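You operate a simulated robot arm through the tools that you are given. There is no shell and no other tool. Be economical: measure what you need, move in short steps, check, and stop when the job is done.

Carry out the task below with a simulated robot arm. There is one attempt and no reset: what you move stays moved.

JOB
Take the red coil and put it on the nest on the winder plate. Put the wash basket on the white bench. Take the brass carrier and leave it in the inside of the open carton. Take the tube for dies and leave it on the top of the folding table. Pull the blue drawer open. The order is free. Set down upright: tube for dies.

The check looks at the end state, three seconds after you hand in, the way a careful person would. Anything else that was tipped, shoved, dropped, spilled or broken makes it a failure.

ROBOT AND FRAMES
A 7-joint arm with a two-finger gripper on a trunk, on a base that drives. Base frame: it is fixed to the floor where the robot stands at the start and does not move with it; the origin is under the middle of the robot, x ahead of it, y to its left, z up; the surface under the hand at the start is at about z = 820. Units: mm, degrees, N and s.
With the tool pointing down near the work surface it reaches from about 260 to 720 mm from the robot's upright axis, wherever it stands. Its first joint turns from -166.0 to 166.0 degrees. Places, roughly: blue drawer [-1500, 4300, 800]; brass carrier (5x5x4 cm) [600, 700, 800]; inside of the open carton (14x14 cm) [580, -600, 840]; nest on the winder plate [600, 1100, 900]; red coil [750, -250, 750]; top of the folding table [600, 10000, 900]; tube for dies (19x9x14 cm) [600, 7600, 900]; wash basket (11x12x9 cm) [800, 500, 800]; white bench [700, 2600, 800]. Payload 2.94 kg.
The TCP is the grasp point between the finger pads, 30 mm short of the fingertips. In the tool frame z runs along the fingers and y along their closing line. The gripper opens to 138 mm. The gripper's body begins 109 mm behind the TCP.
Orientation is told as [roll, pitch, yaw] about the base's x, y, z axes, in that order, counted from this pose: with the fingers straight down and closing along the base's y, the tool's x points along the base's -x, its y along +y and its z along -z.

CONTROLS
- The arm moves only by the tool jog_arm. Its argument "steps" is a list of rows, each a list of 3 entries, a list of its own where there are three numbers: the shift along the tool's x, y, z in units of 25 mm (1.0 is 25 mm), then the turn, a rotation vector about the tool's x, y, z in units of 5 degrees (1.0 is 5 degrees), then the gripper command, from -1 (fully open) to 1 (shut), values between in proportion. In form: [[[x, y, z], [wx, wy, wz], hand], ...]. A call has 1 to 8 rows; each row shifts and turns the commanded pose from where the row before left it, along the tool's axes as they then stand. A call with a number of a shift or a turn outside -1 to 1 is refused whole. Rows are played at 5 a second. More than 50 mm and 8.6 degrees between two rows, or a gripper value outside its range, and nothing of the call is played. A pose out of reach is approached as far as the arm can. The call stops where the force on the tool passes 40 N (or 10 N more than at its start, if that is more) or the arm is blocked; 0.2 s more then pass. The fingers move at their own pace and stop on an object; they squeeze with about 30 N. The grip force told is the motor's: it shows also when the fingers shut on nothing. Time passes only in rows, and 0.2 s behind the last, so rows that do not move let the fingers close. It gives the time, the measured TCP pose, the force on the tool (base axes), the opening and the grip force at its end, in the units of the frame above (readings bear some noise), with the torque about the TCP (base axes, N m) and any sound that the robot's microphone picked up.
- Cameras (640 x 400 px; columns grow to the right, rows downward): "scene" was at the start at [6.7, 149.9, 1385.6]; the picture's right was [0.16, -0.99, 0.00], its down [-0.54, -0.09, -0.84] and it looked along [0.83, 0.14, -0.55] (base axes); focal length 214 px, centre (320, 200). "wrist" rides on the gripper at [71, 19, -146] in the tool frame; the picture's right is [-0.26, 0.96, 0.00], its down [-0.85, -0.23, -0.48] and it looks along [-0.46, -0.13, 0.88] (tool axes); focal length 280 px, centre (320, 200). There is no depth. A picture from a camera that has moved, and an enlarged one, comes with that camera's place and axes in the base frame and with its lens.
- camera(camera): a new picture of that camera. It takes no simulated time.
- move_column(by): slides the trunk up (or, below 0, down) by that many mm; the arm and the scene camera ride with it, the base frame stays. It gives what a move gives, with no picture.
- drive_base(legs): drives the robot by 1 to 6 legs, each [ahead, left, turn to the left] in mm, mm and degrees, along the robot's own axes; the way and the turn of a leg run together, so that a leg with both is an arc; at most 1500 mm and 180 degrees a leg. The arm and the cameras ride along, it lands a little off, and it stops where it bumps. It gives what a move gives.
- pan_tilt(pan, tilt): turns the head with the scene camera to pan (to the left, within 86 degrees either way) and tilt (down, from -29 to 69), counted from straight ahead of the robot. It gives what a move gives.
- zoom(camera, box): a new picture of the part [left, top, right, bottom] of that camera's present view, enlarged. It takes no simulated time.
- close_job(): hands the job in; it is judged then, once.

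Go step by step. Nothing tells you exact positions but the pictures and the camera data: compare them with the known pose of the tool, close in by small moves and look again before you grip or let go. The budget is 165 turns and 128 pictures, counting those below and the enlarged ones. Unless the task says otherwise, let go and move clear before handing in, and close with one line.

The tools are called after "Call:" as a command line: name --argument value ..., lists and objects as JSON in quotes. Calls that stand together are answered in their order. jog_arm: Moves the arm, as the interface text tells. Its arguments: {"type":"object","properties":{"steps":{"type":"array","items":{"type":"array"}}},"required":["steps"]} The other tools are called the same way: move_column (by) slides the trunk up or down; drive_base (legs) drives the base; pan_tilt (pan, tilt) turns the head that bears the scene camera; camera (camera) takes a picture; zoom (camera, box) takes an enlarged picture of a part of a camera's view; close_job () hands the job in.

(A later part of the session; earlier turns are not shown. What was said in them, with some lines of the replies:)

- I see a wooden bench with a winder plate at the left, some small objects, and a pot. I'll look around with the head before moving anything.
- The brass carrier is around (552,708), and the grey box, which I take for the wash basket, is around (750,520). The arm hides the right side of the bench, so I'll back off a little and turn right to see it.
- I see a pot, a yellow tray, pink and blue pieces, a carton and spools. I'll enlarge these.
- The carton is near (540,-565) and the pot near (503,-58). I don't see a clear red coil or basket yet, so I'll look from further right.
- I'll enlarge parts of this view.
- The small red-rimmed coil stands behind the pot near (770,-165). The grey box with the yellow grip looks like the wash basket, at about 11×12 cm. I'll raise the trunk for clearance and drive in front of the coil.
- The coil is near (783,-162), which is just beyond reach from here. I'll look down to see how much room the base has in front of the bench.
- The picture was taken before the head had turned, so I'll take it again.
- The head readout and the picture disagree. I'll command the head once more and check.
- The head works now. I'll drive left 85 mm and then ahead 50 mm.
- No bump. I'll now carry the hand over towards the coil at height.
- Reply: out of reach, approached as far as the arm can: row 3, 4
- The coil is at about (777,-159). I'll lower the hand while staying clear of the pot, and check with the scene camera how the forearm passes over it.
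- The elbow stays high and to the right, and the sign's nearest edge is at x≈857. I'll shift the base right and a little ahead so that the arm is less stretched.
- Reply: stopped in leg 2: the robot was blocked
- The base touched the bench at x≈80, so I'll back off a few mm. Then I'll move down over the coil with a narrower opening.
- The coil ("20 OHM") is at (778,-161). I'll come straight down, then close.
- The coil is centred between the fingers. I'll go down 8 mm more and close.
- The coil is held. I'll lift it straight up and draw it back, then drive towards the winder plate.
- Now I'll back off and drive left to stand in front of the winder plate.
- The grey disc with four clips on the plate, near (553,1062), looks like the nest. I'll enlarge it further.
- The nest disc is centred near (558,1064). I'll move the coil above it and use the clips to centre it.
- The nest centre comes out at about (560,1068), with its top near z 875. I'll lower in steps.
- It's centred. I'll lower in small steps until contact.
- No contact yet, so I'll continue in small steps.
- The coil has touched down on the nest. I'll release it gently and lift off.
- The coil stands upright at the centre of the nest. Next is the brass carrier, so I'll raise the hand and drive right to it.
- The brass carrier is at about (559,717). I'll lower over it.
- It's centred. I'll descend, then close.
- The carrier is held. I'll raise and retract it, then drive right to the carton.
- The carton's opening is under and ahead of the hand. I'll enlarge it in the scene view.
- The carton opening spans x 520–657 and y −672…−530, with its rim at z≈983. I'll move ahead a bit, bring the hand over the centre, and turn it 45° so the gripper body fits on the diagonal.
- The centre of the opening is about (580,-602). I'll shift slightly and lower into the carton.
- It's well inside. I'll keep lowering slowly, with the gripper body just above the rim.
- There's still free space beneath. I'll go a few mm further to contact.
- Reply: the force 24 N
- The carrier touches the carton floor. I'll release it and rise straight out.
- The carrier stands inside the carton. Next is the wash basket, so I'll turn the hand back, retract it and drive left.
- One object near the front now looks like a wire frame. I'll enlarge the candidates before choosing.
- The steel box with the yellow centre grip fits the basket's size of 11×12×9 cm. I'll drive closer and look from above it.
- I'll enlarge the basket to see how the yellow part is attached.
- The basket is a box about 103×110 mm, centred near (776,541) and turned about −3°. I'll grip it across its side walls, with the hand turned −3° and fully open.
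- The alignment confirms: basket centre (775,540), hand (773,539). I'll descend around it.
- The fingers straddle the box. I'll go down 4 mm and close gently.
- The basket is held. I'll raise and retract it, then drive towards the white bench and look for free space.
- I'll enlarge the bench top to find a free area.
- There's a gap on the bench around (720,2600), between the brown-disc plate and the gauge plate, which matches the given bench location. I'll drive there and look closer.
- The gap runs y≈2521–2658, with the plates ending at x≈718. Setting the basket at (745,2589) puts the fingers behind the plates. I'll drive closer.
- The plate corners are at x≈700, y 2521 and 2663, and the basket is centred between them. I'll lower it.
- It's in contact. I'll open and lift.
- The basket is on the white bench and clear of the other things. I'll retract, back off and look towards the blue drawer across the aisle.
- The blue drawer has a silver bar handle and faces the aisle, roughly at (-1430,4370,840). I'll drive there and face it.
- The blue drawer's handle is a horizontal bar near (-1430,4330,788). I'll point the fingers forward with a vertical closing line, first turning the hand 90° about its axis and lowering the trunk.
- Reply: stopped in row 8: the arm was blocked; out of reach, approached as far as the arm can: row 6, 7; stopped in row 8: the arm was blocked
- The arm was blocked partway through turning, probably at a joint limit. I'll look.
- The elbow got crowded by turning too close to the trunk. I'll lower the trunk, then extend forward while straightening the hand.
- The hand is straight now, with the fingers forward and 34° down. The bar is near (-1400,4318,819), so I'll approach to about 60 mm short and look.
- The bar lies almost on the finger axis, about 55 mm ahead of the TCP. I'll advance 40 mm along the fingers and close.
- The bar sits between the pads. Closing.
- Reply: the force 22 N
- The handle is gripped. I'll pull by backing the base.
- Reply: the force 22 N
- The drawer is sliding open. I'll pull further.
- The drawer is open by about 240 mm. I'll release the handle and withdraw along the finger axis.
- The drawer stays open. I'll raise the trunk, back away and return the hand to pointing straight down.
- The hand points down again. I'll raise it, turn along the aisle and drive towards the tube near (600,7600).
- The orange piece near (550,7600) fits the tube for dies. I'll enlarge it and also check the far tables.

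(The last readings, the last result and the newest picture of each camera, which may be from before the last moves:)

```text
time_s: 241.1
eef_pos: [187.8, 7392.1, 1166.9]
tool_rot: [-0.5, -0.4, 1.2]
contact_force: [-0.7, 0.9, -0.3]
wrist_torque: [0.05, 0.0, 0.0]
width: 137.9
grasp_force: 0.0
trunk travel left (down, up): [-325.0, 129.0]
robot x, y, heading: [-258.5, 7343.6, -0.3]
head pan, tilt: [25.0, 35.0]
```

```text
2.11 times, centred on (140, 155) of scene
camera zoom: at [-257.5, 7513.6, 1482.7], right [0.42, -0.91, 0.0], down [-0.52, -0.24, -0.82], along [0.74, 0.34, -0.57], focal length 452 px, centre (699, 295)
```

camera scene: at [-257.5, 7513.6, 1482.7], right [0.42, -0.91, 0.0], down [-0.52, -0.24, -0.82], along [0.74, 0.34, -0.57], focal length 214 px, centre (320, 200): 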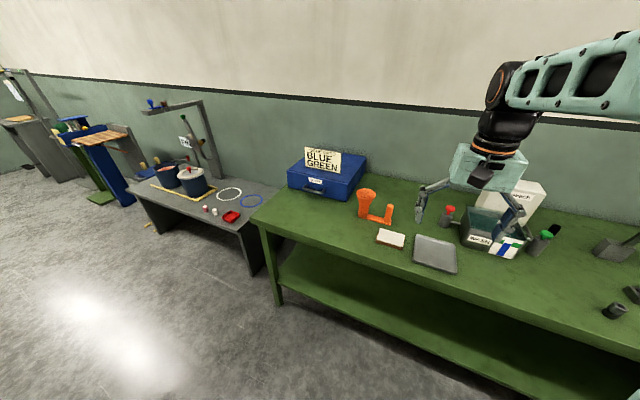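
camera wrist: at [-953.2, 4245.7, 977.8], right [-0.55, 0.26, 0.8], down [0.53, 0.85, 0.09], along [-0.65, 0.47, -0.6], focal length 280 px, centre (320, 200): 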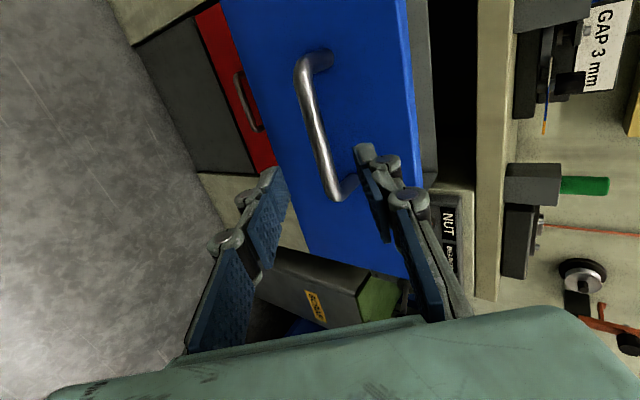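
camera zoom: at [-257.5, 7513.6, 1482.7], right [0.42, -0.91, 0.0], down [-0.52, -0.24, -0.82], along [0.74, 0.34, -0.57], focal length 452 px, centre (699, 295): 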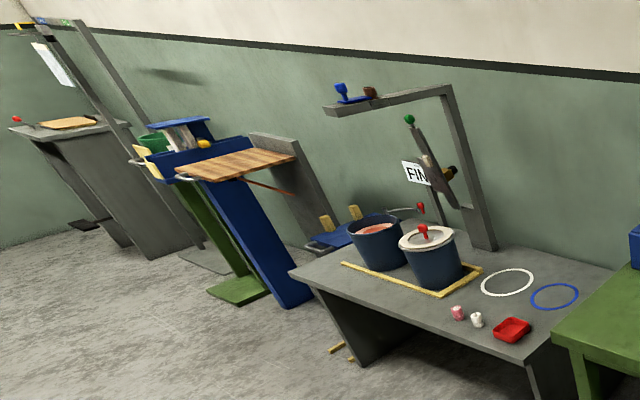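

The tube has a funnel top and a base arm with a grip post. The tube axis is near (565,7660), and the arm runs along −y to about 7541. I'll drive in front of it.

Call:
drive_base --legs '[[0, 265, 0], [160, 0, 0]]'

Call:
jog_arm --steps '[[[-1, 0, 0], [0.05, 0.05, 0.1], -1], [[-1, 0, 0], [0.05, 0.03, 0.15], -1], [[-1, 0, 0], [0, 0, 0], -1], [[-1, 0, 0], [0, 0, 0], -1], [[-1, 0, 0], [0, 0, 0], -1]]'

Call:
camera --camera "wrist"

Call:
camera --camera "scene"

```text
time_s: 245.0
eef_pos: [350.3, 7657.4, 1167.1]
tool_rot: [-0.5, -0.2, 1.2]
contact_force: [-0.2, 0.1, 0.4]
wrist_torque: [0.02, 0.02, -0.02]
width: 137.8
grasp_force: 0.0
trunk travel left (down, up): [-325.0, 129.0]
robot x, y, heading: [-95.0, 7603.9, -0.1]
head pan, tilt: [25.0, 35.0]
```

```text
time_s: 246.2
eef_pos: [474.9, 7657.8, 1167.7]
tool_rot: [-1.1, 0.1, -0.1]
contact_force: [1.1, 0.3, -0.5]
wrist_torque: [0.02, 0.03, 0.01]
width: 137.8
grasp_force: 0.2
trunk travel left (down, up): [-325.0, 129.0]
robot x, y, heading: [-95.9, 7605.5, -0.2]
head pan, tilt: [25.0, 35.0]
```

```text
33 pictures are left
camera wrist: at [403.9, 7681.1, 1312.5], right [0.26, 0.96, -0.02], down [0.85, -0.22, 0.48], along [0.46, -0.14, -0.88], focal length 280 px, centre (320, 200)
```

wrist: 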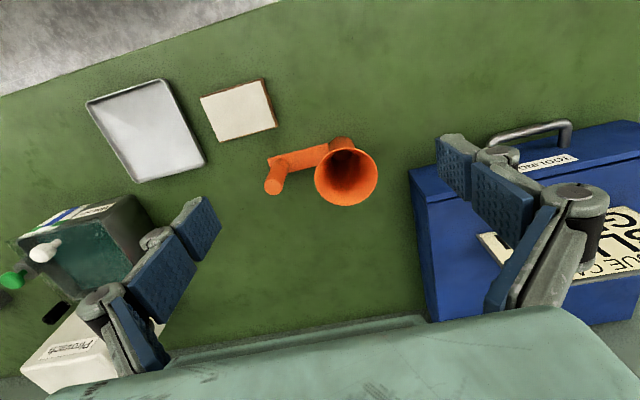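

```text
32 pictures are left
camera scene: at [-96.6, 7779.3, 1482.6], right [0.42, -0.91, 0.0], down [-0.52, -0.24, -0.82], along [0.74, 0.34, -0.57], focal length 214 px, centre (320, 200)
```

scene: 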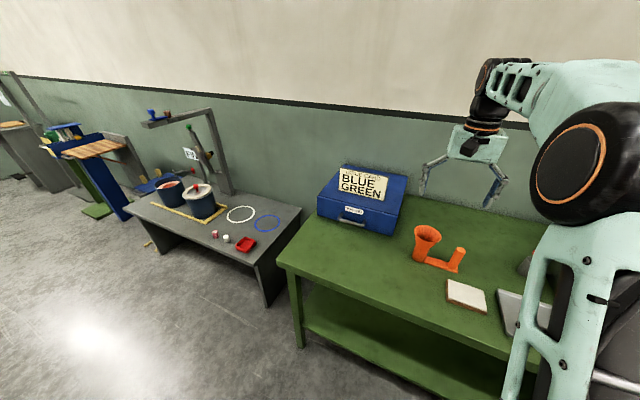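

The rim centre is at about (562,7668), and the arm leans by 5°. I'll turn the hand to match and come down, with the opening at 116 mm.

Call:
jog_arm --steps '[[[-0.87, 0.1, 0.8], [-0.2, 0, -0.5], -0.7], [[-0.87, 0.1, 0.8], [0, 0, -0.5], -0.7], [[-0.87, 0.05, 0.8], [0, 0, 0], -0.7], [[-0.87, 0.05, 0.8], [0, 0, 0], -0.7], [[0, 0, 0.8], [0, 0, 0], -0.7], [[0, 0, 0], [0, 0, 0], -0.7]]'

Call:
camera --camera "wrist"

```text
time_s: 247.6
eef_pos: [559.3, 7668.4, 1067.2]
tool_rot: [-0.1, 0.1, 4.9]
contact_force: [-0.4, 0.3, -0.2]
wrist_torque: [0.0, -0.01, 0.02]
width: 117.3
grasp_force: 0.0
trunk travel left (down, up): [-325.0, 129.0]
robot x, y, heading: [-96.4, 7605.2, -0.1]
head pan, tilt: [25.0, 35.0]
```

```text
31 pictures are left
camera wrist: at [488.2, 7683.3, 1212.2], right [0.18, 0.98, 0.0], down [0.87, -0.16, 0.48], along [0.47, -0.09, -0.88], focal length 280 px, centre (320, 200)
```

wrist: 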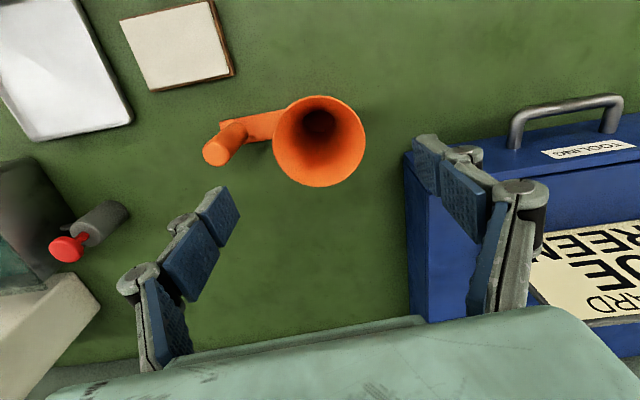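

It's centred: rim at (560,7668,964). I'll descend and close on the rim.

Call:
jog_arm --steps '[[[0, 0, 1], [0, 0, 0], -0.7], [[0, 0, 1], [0, 0, 0], -0.7], [[0, 0, 1], [0, 0, 0], -0.7], [[0, 0, 1], [0, 0, 0], -0.7], [[0, 0, 0.7], [0, 0, 0], -0.7], [[0, 0, 0], [0, 0, 0], -0.7]]'

Call:
camera --camera "wrist"

Call:
zoom --camera "scene" --box '[380, 120, 500, 290]'

```text
time_s: 249.0
eef_pos: [560.0, 7668.4, 950.4]
tool_rot: [0.0, 0.0, 5.0]
contact_force: [-0.3, -0.2, -0.6]
wrist_torque: [0.01, 0.02, -0.02]
width: 117.2
grasp_force: 0.2
trunk travel left (down, up): [-325.0, 129.0]
robot x, y, heading: [-95.6, 7604.6, -0.2]
head pan, tilt: [25.0, 35.0]
```

```text
30 pictures are left
camera wrist: at [488.7, 7683.6, 1095.2], right [0.18, 0.98, 0.0], down [0.87, -0.16, 0.48], along [0.47, -0.09, -0.88], focal length 280 px, centre (320, 200)
```

wrist: 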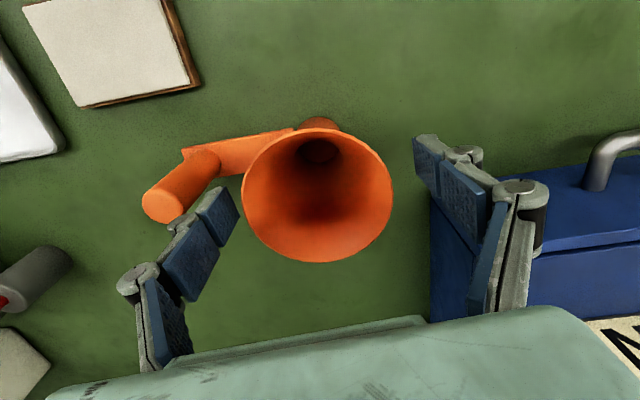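

```text
2.35 times, centred on (440, 205) of scene
camera zoom: at [-97.1, 7779.2, 1482.6], right [0.42, -0.91, 0.0], down [-0.52, -0.24, -0.82], along [0.74, 0.34, -0.57], focal length 505 px, centre (38, 188)
```

zoom: 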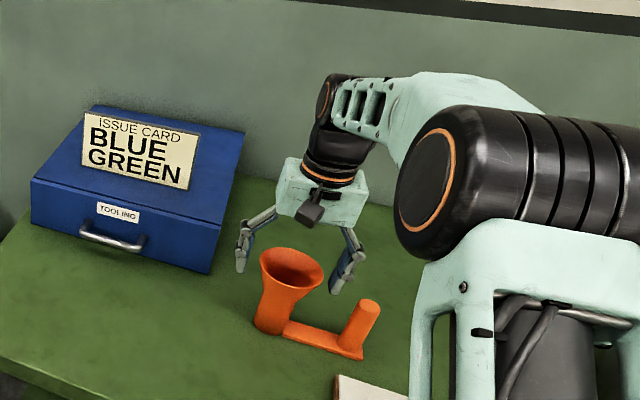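

The rim is between the fingers. I'll raise 6 mm so the rim sits at the pad centre, then close slowly.

Call:
jog_arm --steps '[[[0, 0, -0.25], [0, 0, 0], -0.7], [[0, 0, 0], [0, 0, 0], -0.5], [[0, 0, 0], [0, 0, 0], -0.3], [[0, 0, 0], [0, 0, 0], 0], [[0, 0, 0], [0, 0, 0], 1], [[0, 0, 0], [0, 0, 0], 1]]'

Call:
jog_arm --steps '[[[0, 0, -0.3], [0, 0, 0], 1], [[0, 0, -0.5], [0, 0, 0], 1], [[0, 0, 0], [0, 0, 0], 1]]'

Call:
camera --camera "wrist"

Call:
zoom --camera "scene" --box '[380, 120, 500, 290]'

```text
time_s: 250.4
eef_pos: [560.2, 7669.7, 956.4]
tool_rot: [0.1, -0.1, 5.0]
contact_force: [-0.6, -0.5, 3.0]
wrist_torque: [-0.17, 0.0, 0.05]
width: 87.9
grasp_force: 29.8
trunk travel left (down, up): [-325.0, 129.0]
robot x, y, heading: [-100.1, 7607.4, 0.0]
head pan, tilt: [25.0, 35.0]
```

```text
time_s: 251.2
eef_pos: [560.1, 7669.4, 974.8]
tool_rot: [0.0, 0.1, 4.9]
contact_force: [0.2, -0.3, -1.9]
wrist_torque: [0.07, 0.0, 0.0]
width: 87.9
grasp_force: 30.4
trunk travel left (down, up): [-325.0, 129.0]
robot x, y, heading: [-95.0, 7606.9, -0.1]
head pan, tilt: [25.0, 35.0]
```

```text
28 pictures are left
camera wrist: at [488.2, 7684.1, 1121.3], right [0.18, 0.98, 0.0], down [0.87, -0.16, 0.48], along [0.47, -0.09, -0.88], focal length 280 px, centre (320, 200)
```

wrist: 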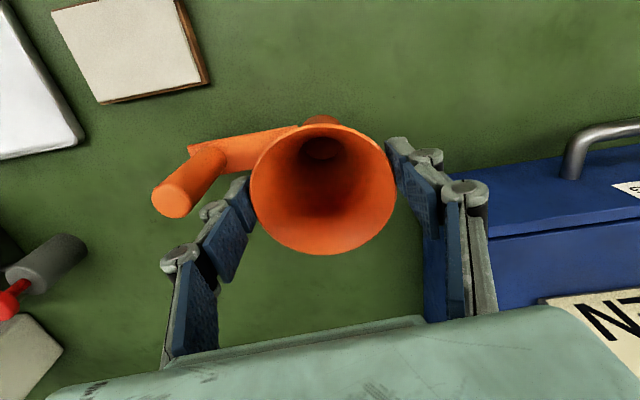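

```text
2.35 times, centred on (440, 205) of scene
camera zoom: at [-97.0, 7779.2, 1482.6], right [0.42, -0.91, 0.0], down [-0.52, -0.24, -0.82], along [0.74, 0.34, -0.57], focal length 505 px, centre (38, 188)
```

zoom: 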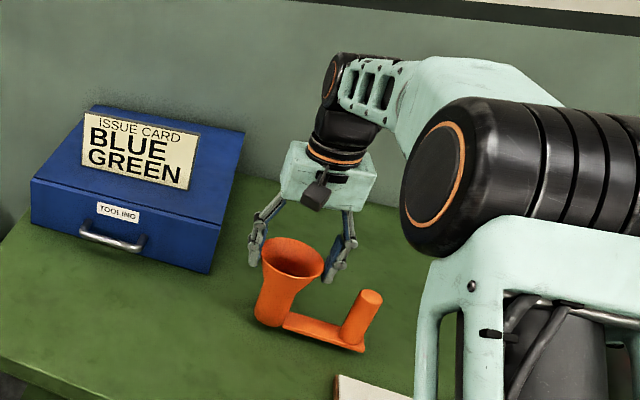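

The tube is lifted and level. I'll raise and retract it, then drive left along the aisle towards the folding table.

Call:
jog_arm --steps '[[[0, 0, -1], [0, 0, 0], 1], [[0, 0, -1], [0, 0, 0], 1], [[0, 0, -1], [0, 0, 0], 1], [[0, 0, -1], [0, 0, 0], 1], [[0.5, 0, -1], [0, 0, 0], 1], [[1, 0, -1], [0, 0, 0], 1], [[1, 0, -1], [0, 0, 0], 1], [[1, 0, -1], [0, 0, 0], 1]]'

Call:
jog_arm --steps '[[[1, 0, 0], [0, 0, 0], 1], [[1, 0, 0], [0, 0, 0], 1], [[1, 0, 0], [0, 0, 0], 1]]'

Call:
drive_base --legs '[[-200, 0, 0], [0, 1200, 0]]'

Call:
pan_tilt --pan 35 --tilt 30

Call:
camera --camera "scene"

```text
time_s: 253.0
eef_pos: [471.1, 7660.3, 1174.6]
tool_rot: [0.0, -0.1, 4.8]
contact_force: [0.1, -0.1, -0.9]
wrist_torque: [0.09, -0.01, 0.0]
width: 87.8
grasp_force: 30.1
trunk travel left (down, up): [-325.0, 129.0]
robot x, y, heading: [-100.0, 7606.0, -0.1]
head pan, tilt: [25.0, 35.0]
```

```text
time_s: 253.8
eef_pos: [397.0, 7654.9, 1175.3]
tool_rot: [-0.1, 0.0, 4.9]
contact_force: [-0.3, -0.3, -2.7]
wrist_torque: [0.08, 0.01, 0.02]
width: 87.4
grasp_force: 29.7
trunk travel left (down, up): [-325.0, 129.0]
robot x, y, heading: [-96.7, 7609.8, -0.1]
head pan, tilt: [25.0, 35.0]
```

```text
time_s: 265.7
eef_pos: [196.3, 8854.3, 1174.9]
tool_rot: [-0.1, 0.1, 5.3]
contact_force: [-0.1, -0.4, -1.2]
wrist_torque: [0.03, 0.02, 0.02]
width: 87.5
grasp_force: 29.7
trunk travel left (down, up): [-325.0, 129.0]
robot x, y, heading: [-296.6, 8806.1, 0.1]
head pan, tilt: [25.0, 35.0]
```

```text
time_s: 266.5
eef_pos: [196.9, 8853.4, 1174.4]
tool_rot: [0.0, 0.1, 5.3]
contact_force: [-0.5, 0.1, -1.0]
wrist_torque: [0.03, 0.01, 0.0]
width: 87.5
grasp_force: 29.8
trunk travel left (down, up): [-325.0, 129.0]
robot x, y, heading: [-300.5, 8802.6, 0.3]
head pan, tilt: [35.0, 30.0]
```

```text
26 pictures are left
camera scene: at [-306.2, 8988.6, 1490.4], right [0.58, -0.82, 0.0], down [-0.41, -0.29, -0.87], along [0.71, 0.5, -0.5], focal length 214 px, centre (320, 200)
```

scene: 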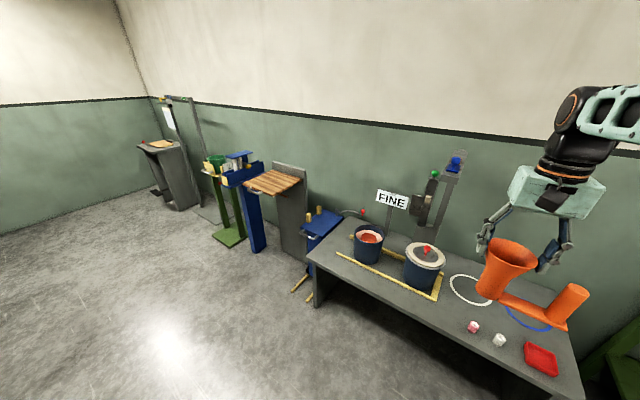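

The wooden flap on the grey upright, near (555,9950), is the folding table. I'll drive closer and look at it.

Call:
drive_base --legs '[[0, 1080, 0]]'

Call:
pan_tilt --pan 10 --tilt 40

Call:
camera --camera "scene"

Call:
camera --camera "wrist"

```text
time_s: 276.2
eef_pos: [191.5, 9929.8, 1173.6]
tool_rot: [-0.1, -0.1, 5.2]
contact_force: [0.5, -0.1, -1.3]
wrist_torque: [0.03, 0.02, -0.03]
width: 86.9
grasp_force: 29.6
trunk travel left (down, up): [-325.0, 129.0]
robot x, y, heading: [-301.5, 9880.6, 0.1]
head pan, tilt: [35.0, 30.0]
```

```text
time_s: 277.1
eef_pos: [190.8, 9929.9, 1174.0]
tool_rot: [0.0, 0.0, 5.2]
contact_force: [0.8, 0.7, -1.0]
wrist_torque: [0.07, 0.0, 0.02]
width: 86.7
grasp_force: 30.2
trunk travel left (down, up): [-325.0, 129.0]
robot x, y, heading: [-304.4, 9879.5, 0.1]
head pan, tilt: [10.0, 40.0]
```

```text
25 pictures are left
camera scene: at [-301.2, 10029.4, 1475.1], right [0.18, -0.98, 0.0], down [-0.63, -0.11, -0.77], along [0.75, 0.14, -0.64], focal length 214 px, centre (320, 200)
```

scene: 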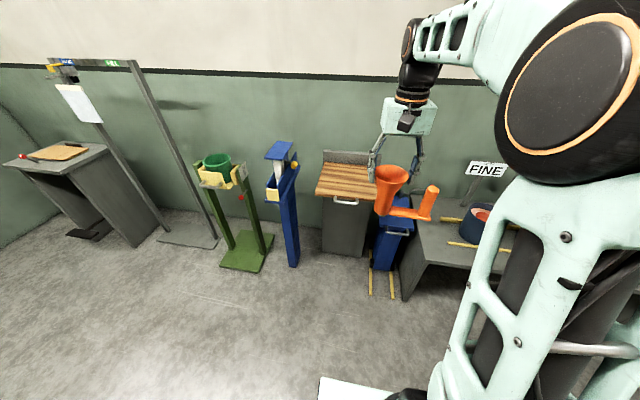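

```text
24 pictures are left
camera wrist: at [118.9, 9944.5, 1320.7], right [0.17, 0.98, 0.0], down [0.87, -0.15, 0.48], along [0.47, -0.08, -0.88], focal length 280 px, centre (320, 200)
```

wrist: 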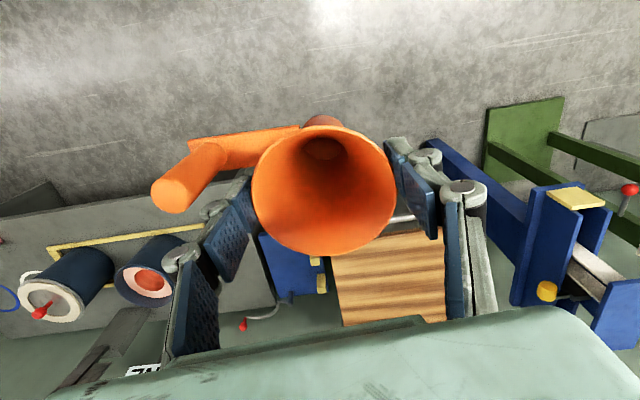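

Call:
zoom --camera "scene" --box '[250, 120, 450, 270]'

```text
2.67 times, centred on (350, 195) of scene
camera zoom: at [-301.2, 10029.4, 1475.1], right [0.18, -0.98, 0.0], down [-0.63, -0.11, -0.77], along [0.75, 0.14, -0.64], focal length 572 px, centre (240, 213)
```

zoom: 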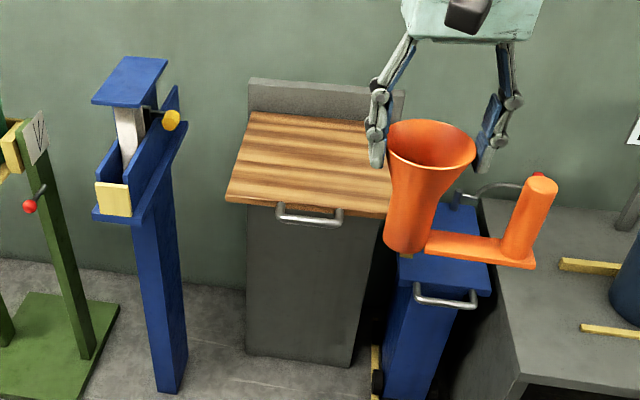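

The table top spans roughly x 445–737, y 9921–10188, at z≈870. I'll bring the tube over its middle.

Call:
drive_base --legs '[[0, 180, 0], [280, 0, 0]]'

Call:
jog_arm --steps '[[[-0.9, 0, 0], [0, 0, 0.3], 1], [[-0.9, 0, 0], [0, 0, 0.3], 1], [[-0.9, 0, 0], [0, 0, 0.3], 1], [[-0.9, 0, 0], [0, 0, 0.1], 1]]'

Call:
camera --camera "scene"

Call:
camera --camera "wrist"

```text
time_s: 280.9
eef_pos: [469.7, 10112.2, 1174.8]
tool_rot: [0.0, 0.1, 5.2]
contact_force: [0.1, 0.2, -1.5]
wrist_torque: [0.08, 0.04, 0.01]
width: 86.5
grasp_force: 30.0
trunk travel left (down, up): [-325.0, 129.0]
robot x, y, heading: [-30.8, 10061.1, 0.3]
head pan, tilt: [10.0, 40.0]
```

```text
time_s: 281.9
eef_pos: [559.9, 10117.0, 1173.7]
tool_rot: [-0.1, 0.1, 0.1]
contact_force: [-0.4, -0.2, -0.7]
wrist_torque: [0.08, 0.04, 0.0]
width: 86.8
grasp_force: 30.1
trunk travel left (down, up): [-325.0, 129.0]
robot x, y, heading: [-29.9, 10064.1, 0.1]
head pan, tilt: [10.0, 40.0]
```

```text
22 pictures are left
camera scene: at [-22.7, 10211.9, 1475.1], right [0.18, -0.98, 0.0], down [-0.63, -0.11, -0.77], along [0.75, 0.14, -0.64], focal length 214 px, centre (320, 200)
```

scene: 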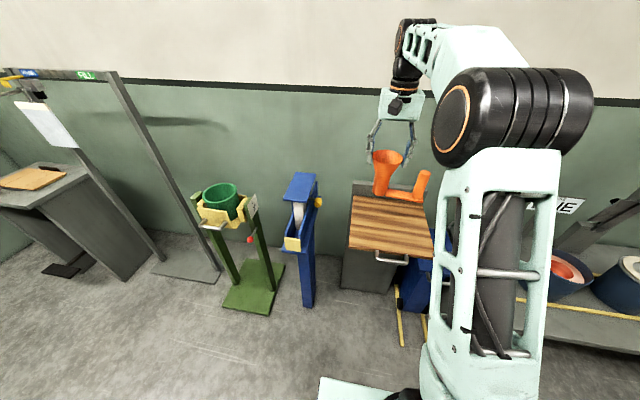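

```text
21 pictures are left
camera wrist: at [488.8, 10137.0, 1319.9], right [0.26, 0.97, 0.0], down [0.85, -0.23, 0.47], along [0.46, -0.12, -0.88], focal length 280 px, centre (320, 200)
```

wrist: 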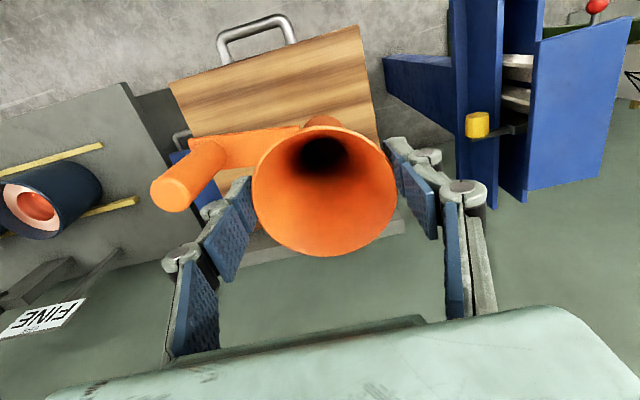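

The table top is at z≈828, x 477–805, y 9887–10198. I'll move the tube's axis to (620,10092) and lower.

Call:
jog_arm --steps '[[[-0.6, -0.25, 0.7], [0, 0, 0], 1], [[-0.6, -0.25, 0.9], [0, 0, 0], 1], [[-0.6, -0.25, 0.9], [0, 0, 0], 1], [[-0.6, -0.25, 0.9], [0, 0, 0], 1], [[0, 0, 1], [0, 0, 0], 1], [[0, 0, 1], [0, 0, 0], 1], [[0, 0, 0.8], [0, 0, 0], 1], [[0, 0, 0.6], [0, 0, 0], 1]]'

Call:
camera --camera "wrist"

Call:
zoom --camera "scene" --box '[320, 100, 480, 280]'

```text
time_s: 283.7
eef_pos: [618.7, 10091.3, 1004.5]
tool_rot: [0.0, 0.1, 0.2]
contact_force: [-0.1, 0.1, -0.9]
wrist_torque: [0.06, 0.01, 0.0]
width: 86.7
grasp_force: 29.6
trunk travel left (down, up): [-325.0, 129.0]
robot x, y, heading: [-27.4, 10063.2, 0.1]
head pan, tilt: [10.0, 40.0]
```

```text
20 pictures are left
camera wrist: at [547.3, 10112.6, 1150.5], right [0.26, 0.97, 0.0], down [0.85, -0.23, 0.47], along [0.46, -0.12, -0.88], focal length 280 px, centre (320, 200)
```

wrist: 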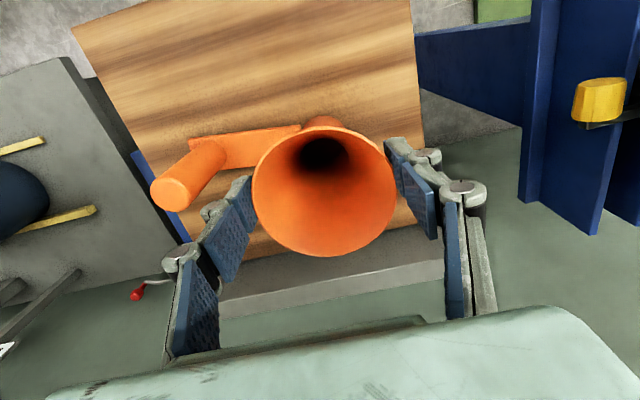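

```text
2.22 times, centred on (400, 190) of scene
camera zoom: at [-23.1, 10211.9, 1475.1], right [0.18, -0.98, 0.0], down [-0.63, -0.11, -0.77], along [0.75, 0.14, -0.64], focal length 477 px, centre (142, 222)
```

zoom: 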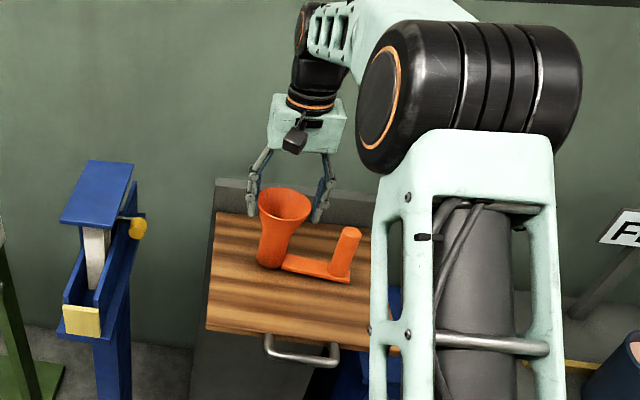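

It's well over the table. I'll lower to contact.

Call:
jog_arm --steps '[[[0, 0, 0.6], [0, 0, 0], 1], [[0, 0, 0.4], [0, 0, 0], 1], [[0, 0, 0.2], [0, 0, 0], 1], [[0, 0, 0.12], [0, 0, 0], 1], [[0, 0, 0], [0, 0, 0], 1]]'

Call:
jog_arm --steps '[[[0, 0, 0.12], [0, 0, 0], 1], [[0, 0, 0.1], [0, 0, 0], 1], [[0, 0, 0], [0, 0, 0], 1]]'

```text
time_s: 284.9
eef_pos: [617.1, 10092.3, 974.2]
tool_rot: [0.0, -0.3, 0.1]
contact_force: [-0.1, 0.0, 22.1]
wrist_torque: [0.04, 0.06, 0.08]
width: 83.7
grasp_force: 29.8
trunk travel left (down, up): [-325.0, 129.0]
robot x, y, heading: [-29.4, 10062.2, 0.1]
head pan, tilt: [10.0, 40.0]
```

```text
time_s: 285.5
eef_pos: [619.4, 10092.3, 974.7]
tool_rot: [0.0, -0.8, 0.3]
contact_force: [-2.1, -0.2, 15.7]
wrist_torque: [-0.23, 0.33, -0.02]
width: 83.2
grasp_force: 30.2
trunk travel left (down, up): [-325.0, 129.0]
robot x, y, heading: [-22.0, 10062.2, 0.3]
head pan, tilt: [10.0, 40.0]
stopped in row 3: the force on the tool passed its limit at 41 N (the readings are from after the stop); the commanded pose is now the measured one
```

It's in contact. I'll ease up slightly and check that it stands upright before opening.

Call:
jog_arm --steps '[[[0, 0, -0.06], [0, 0, 0], 1], [[0, 0, 0], [0, 0, 0], 1]]'

Call:
zoom --camera "scene" --box '[340, 150, 450, 280]'

```text
time_s: 286.1
eef_pos: [620.8, 10092.9, 974.4]
tool_rot: [0.1, -0.7, 0.2]
contact_force: [3.2, -0.1, 16.2]
wrist_torque: [0.03, -0.41, 0.06]
width: 83.3
grasp_force: 30.3
trunk travel left (down, up): [-325.0, 129.0]
robot x, y, heading: [-27.0, 10063.9, 0.1]
head pan, tilt: [10.0, 40.0]
```

```text
3.08 times, centred on (395, 215) of scene
camera zoom: at [-25.1, 10211.9, 1475.1], right [0.18, -0.98, 0.0], down [-0.63, -0.11, -0.77], along [0.76, 0.14, -0.64], focal length 660 px, centre (89, 154)
```

zoom: 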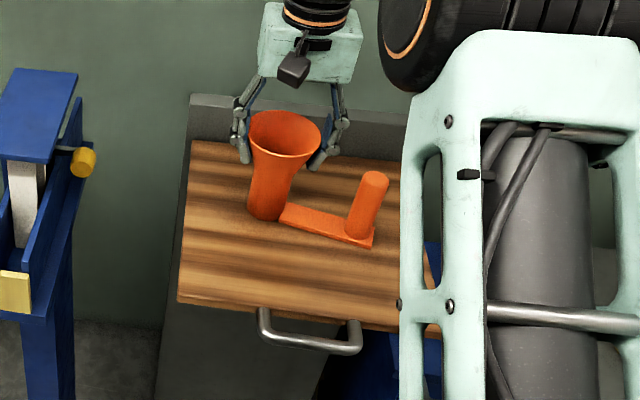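

It stands on the table. I'll relieve the pressure and open.

Call:
jog_arm --steps '[[[0, 0, -0.04], [0, 0, 0], 1], [[0, 0, 0], [0, 0, 0], -0.3], [[0, 0, 0], [0, 0, 0], -0.5], [[0, 0, 0], [0, 0, 0], -0.65], [[0, 0, -0.4], [0, 0, 0], -0.65], [[0, 0, -1], [0, 0, 0], -0.65], [[0, 0, -1], [0, 0, 0], -0.65], [[0, 0, -1], [0, 0, 0], -0.65]]'

Call:
camera --camera "wrist"

Call:
zoom --camera "scene" --box '[340, 150, 450, 280]'

```text
time_s: 287.9
eef_pos: [620.0, 10092.2, 1057.7]
tool_rot: [0.1, -0.4, 0.3]
contact_force: [0.4, -0.5, 0.2]
wrist_torque: [-0.01, -0.01, 0.01]
width: 113.8
grasp_force: 0.1
trunk travel left (down, up): [-325.0, 129.0]
robot x, y, heading: [-26.3, 10062.9, 0.1]
head pan, tilt: [10.0, 40.0]
```

```text
17 pictures are left
camera wrist: at [548.0, 10112.6, 1204.1], right [0.26, 0.97, 0.0], down [0.85, -0.23, 0.48], along [0.47, -0.12, -0.88], focal length 280 px, centre (320, 200)
```

wrist: 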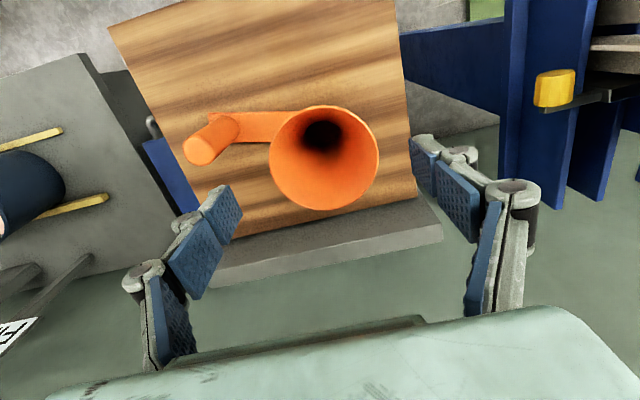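

```text
3.08 times, centred on (395, 215) of scene
camera zoom: at [-23.5, 10211.9, 1475.1], right [0.18, -0.98, 0.0], down [-0.63, -0.11, -0.77], along [0.75, 0.14, -0.64], focal length 660 px, centre (89, 154)
```

zoom: 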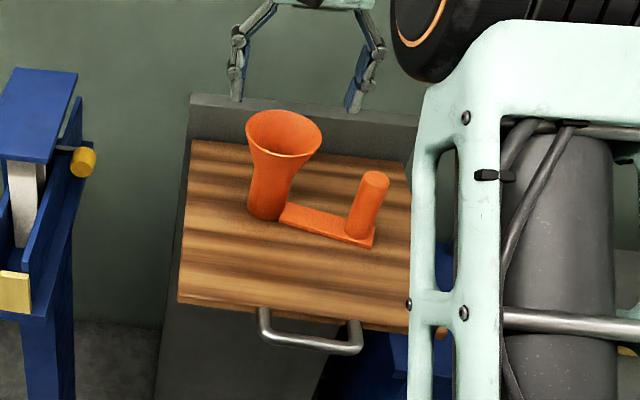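

The tube stands upright on the folding table. I'll raise the hand and back away.

Call:
jog_arm --steps '[[[0, 0, -1], [0, 0, 0], -0.65], [[0, 0, -1], [0, 0, 0], -0.65], [[0, 0, -1], [0, 0, 0], -0.65], [[0, 0, -1], [0, 0, 0], -0.65]]'

Call:
drive_base --legs '[[-250, 0, 0]]'

Call:
camera --camera "scene"

```text
time_s: 288.9
eef_pos: [620.2, 10092.3, 1157.5]
tool_rot: [0.0, -0.3, 0.1]
contact_force: [0.4, 0.9, 0.0]
wrist_torque: [0.0, 0.02, -0.01]
width: 114.0
grasp_force: 0.1
trunk travel left (down, up): [-325.0, 129.0]
robot x, y, heading: [-26.1, 10062.4, 0.3]
head pan, tilt: [10.0, 40.0]
```

```text
time_s: 290.7
eef_pos: [370.9, 10090.1, 1156.9]
tool_rot: [0.0, -0.4, 0.1]
contact_force: [-0.6, 0.5, -0.3]
wrist_torque: [-0.02, -0.05, -0.02]
width: 113.6
grasp_force: 0.0
trunk travel left (down, up): [-325.0, 129.0]
robot x, y, heading: [-273.7, 10062.0, 0.1]
head pan, tilt: [10.0, 40.0]
```

```text
15 pictures are left
camera scene: at [-272.3, 10211.4, 1475.1], right [0.18, -0.98, 0.0], down [-0.63, -0.11, -0.77], along [0.75, 0.13, -0.64], focal length 214 px, centre (320, 200)
```

scene: 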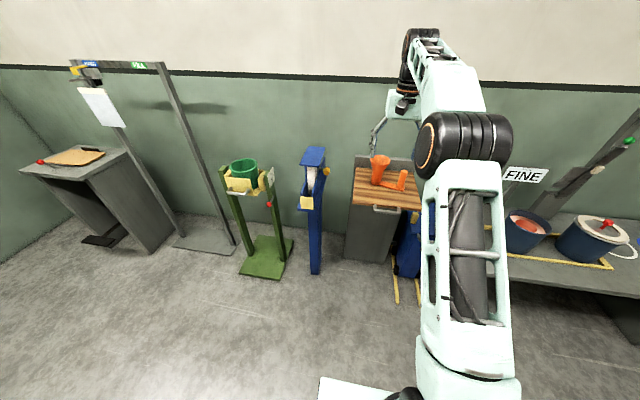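

All five parts of the job are done and the arm is clear, so I'm handing in.

Call:
close_job

```text
The job is handed in.
```

I finished all five parts and handed the job in. The red coil is on the nest, the wash basket is on the white bench and the brass carrier is in the carton. The tube for dies stands upright on the folding table, and the blue drawer is open about 24 cm.
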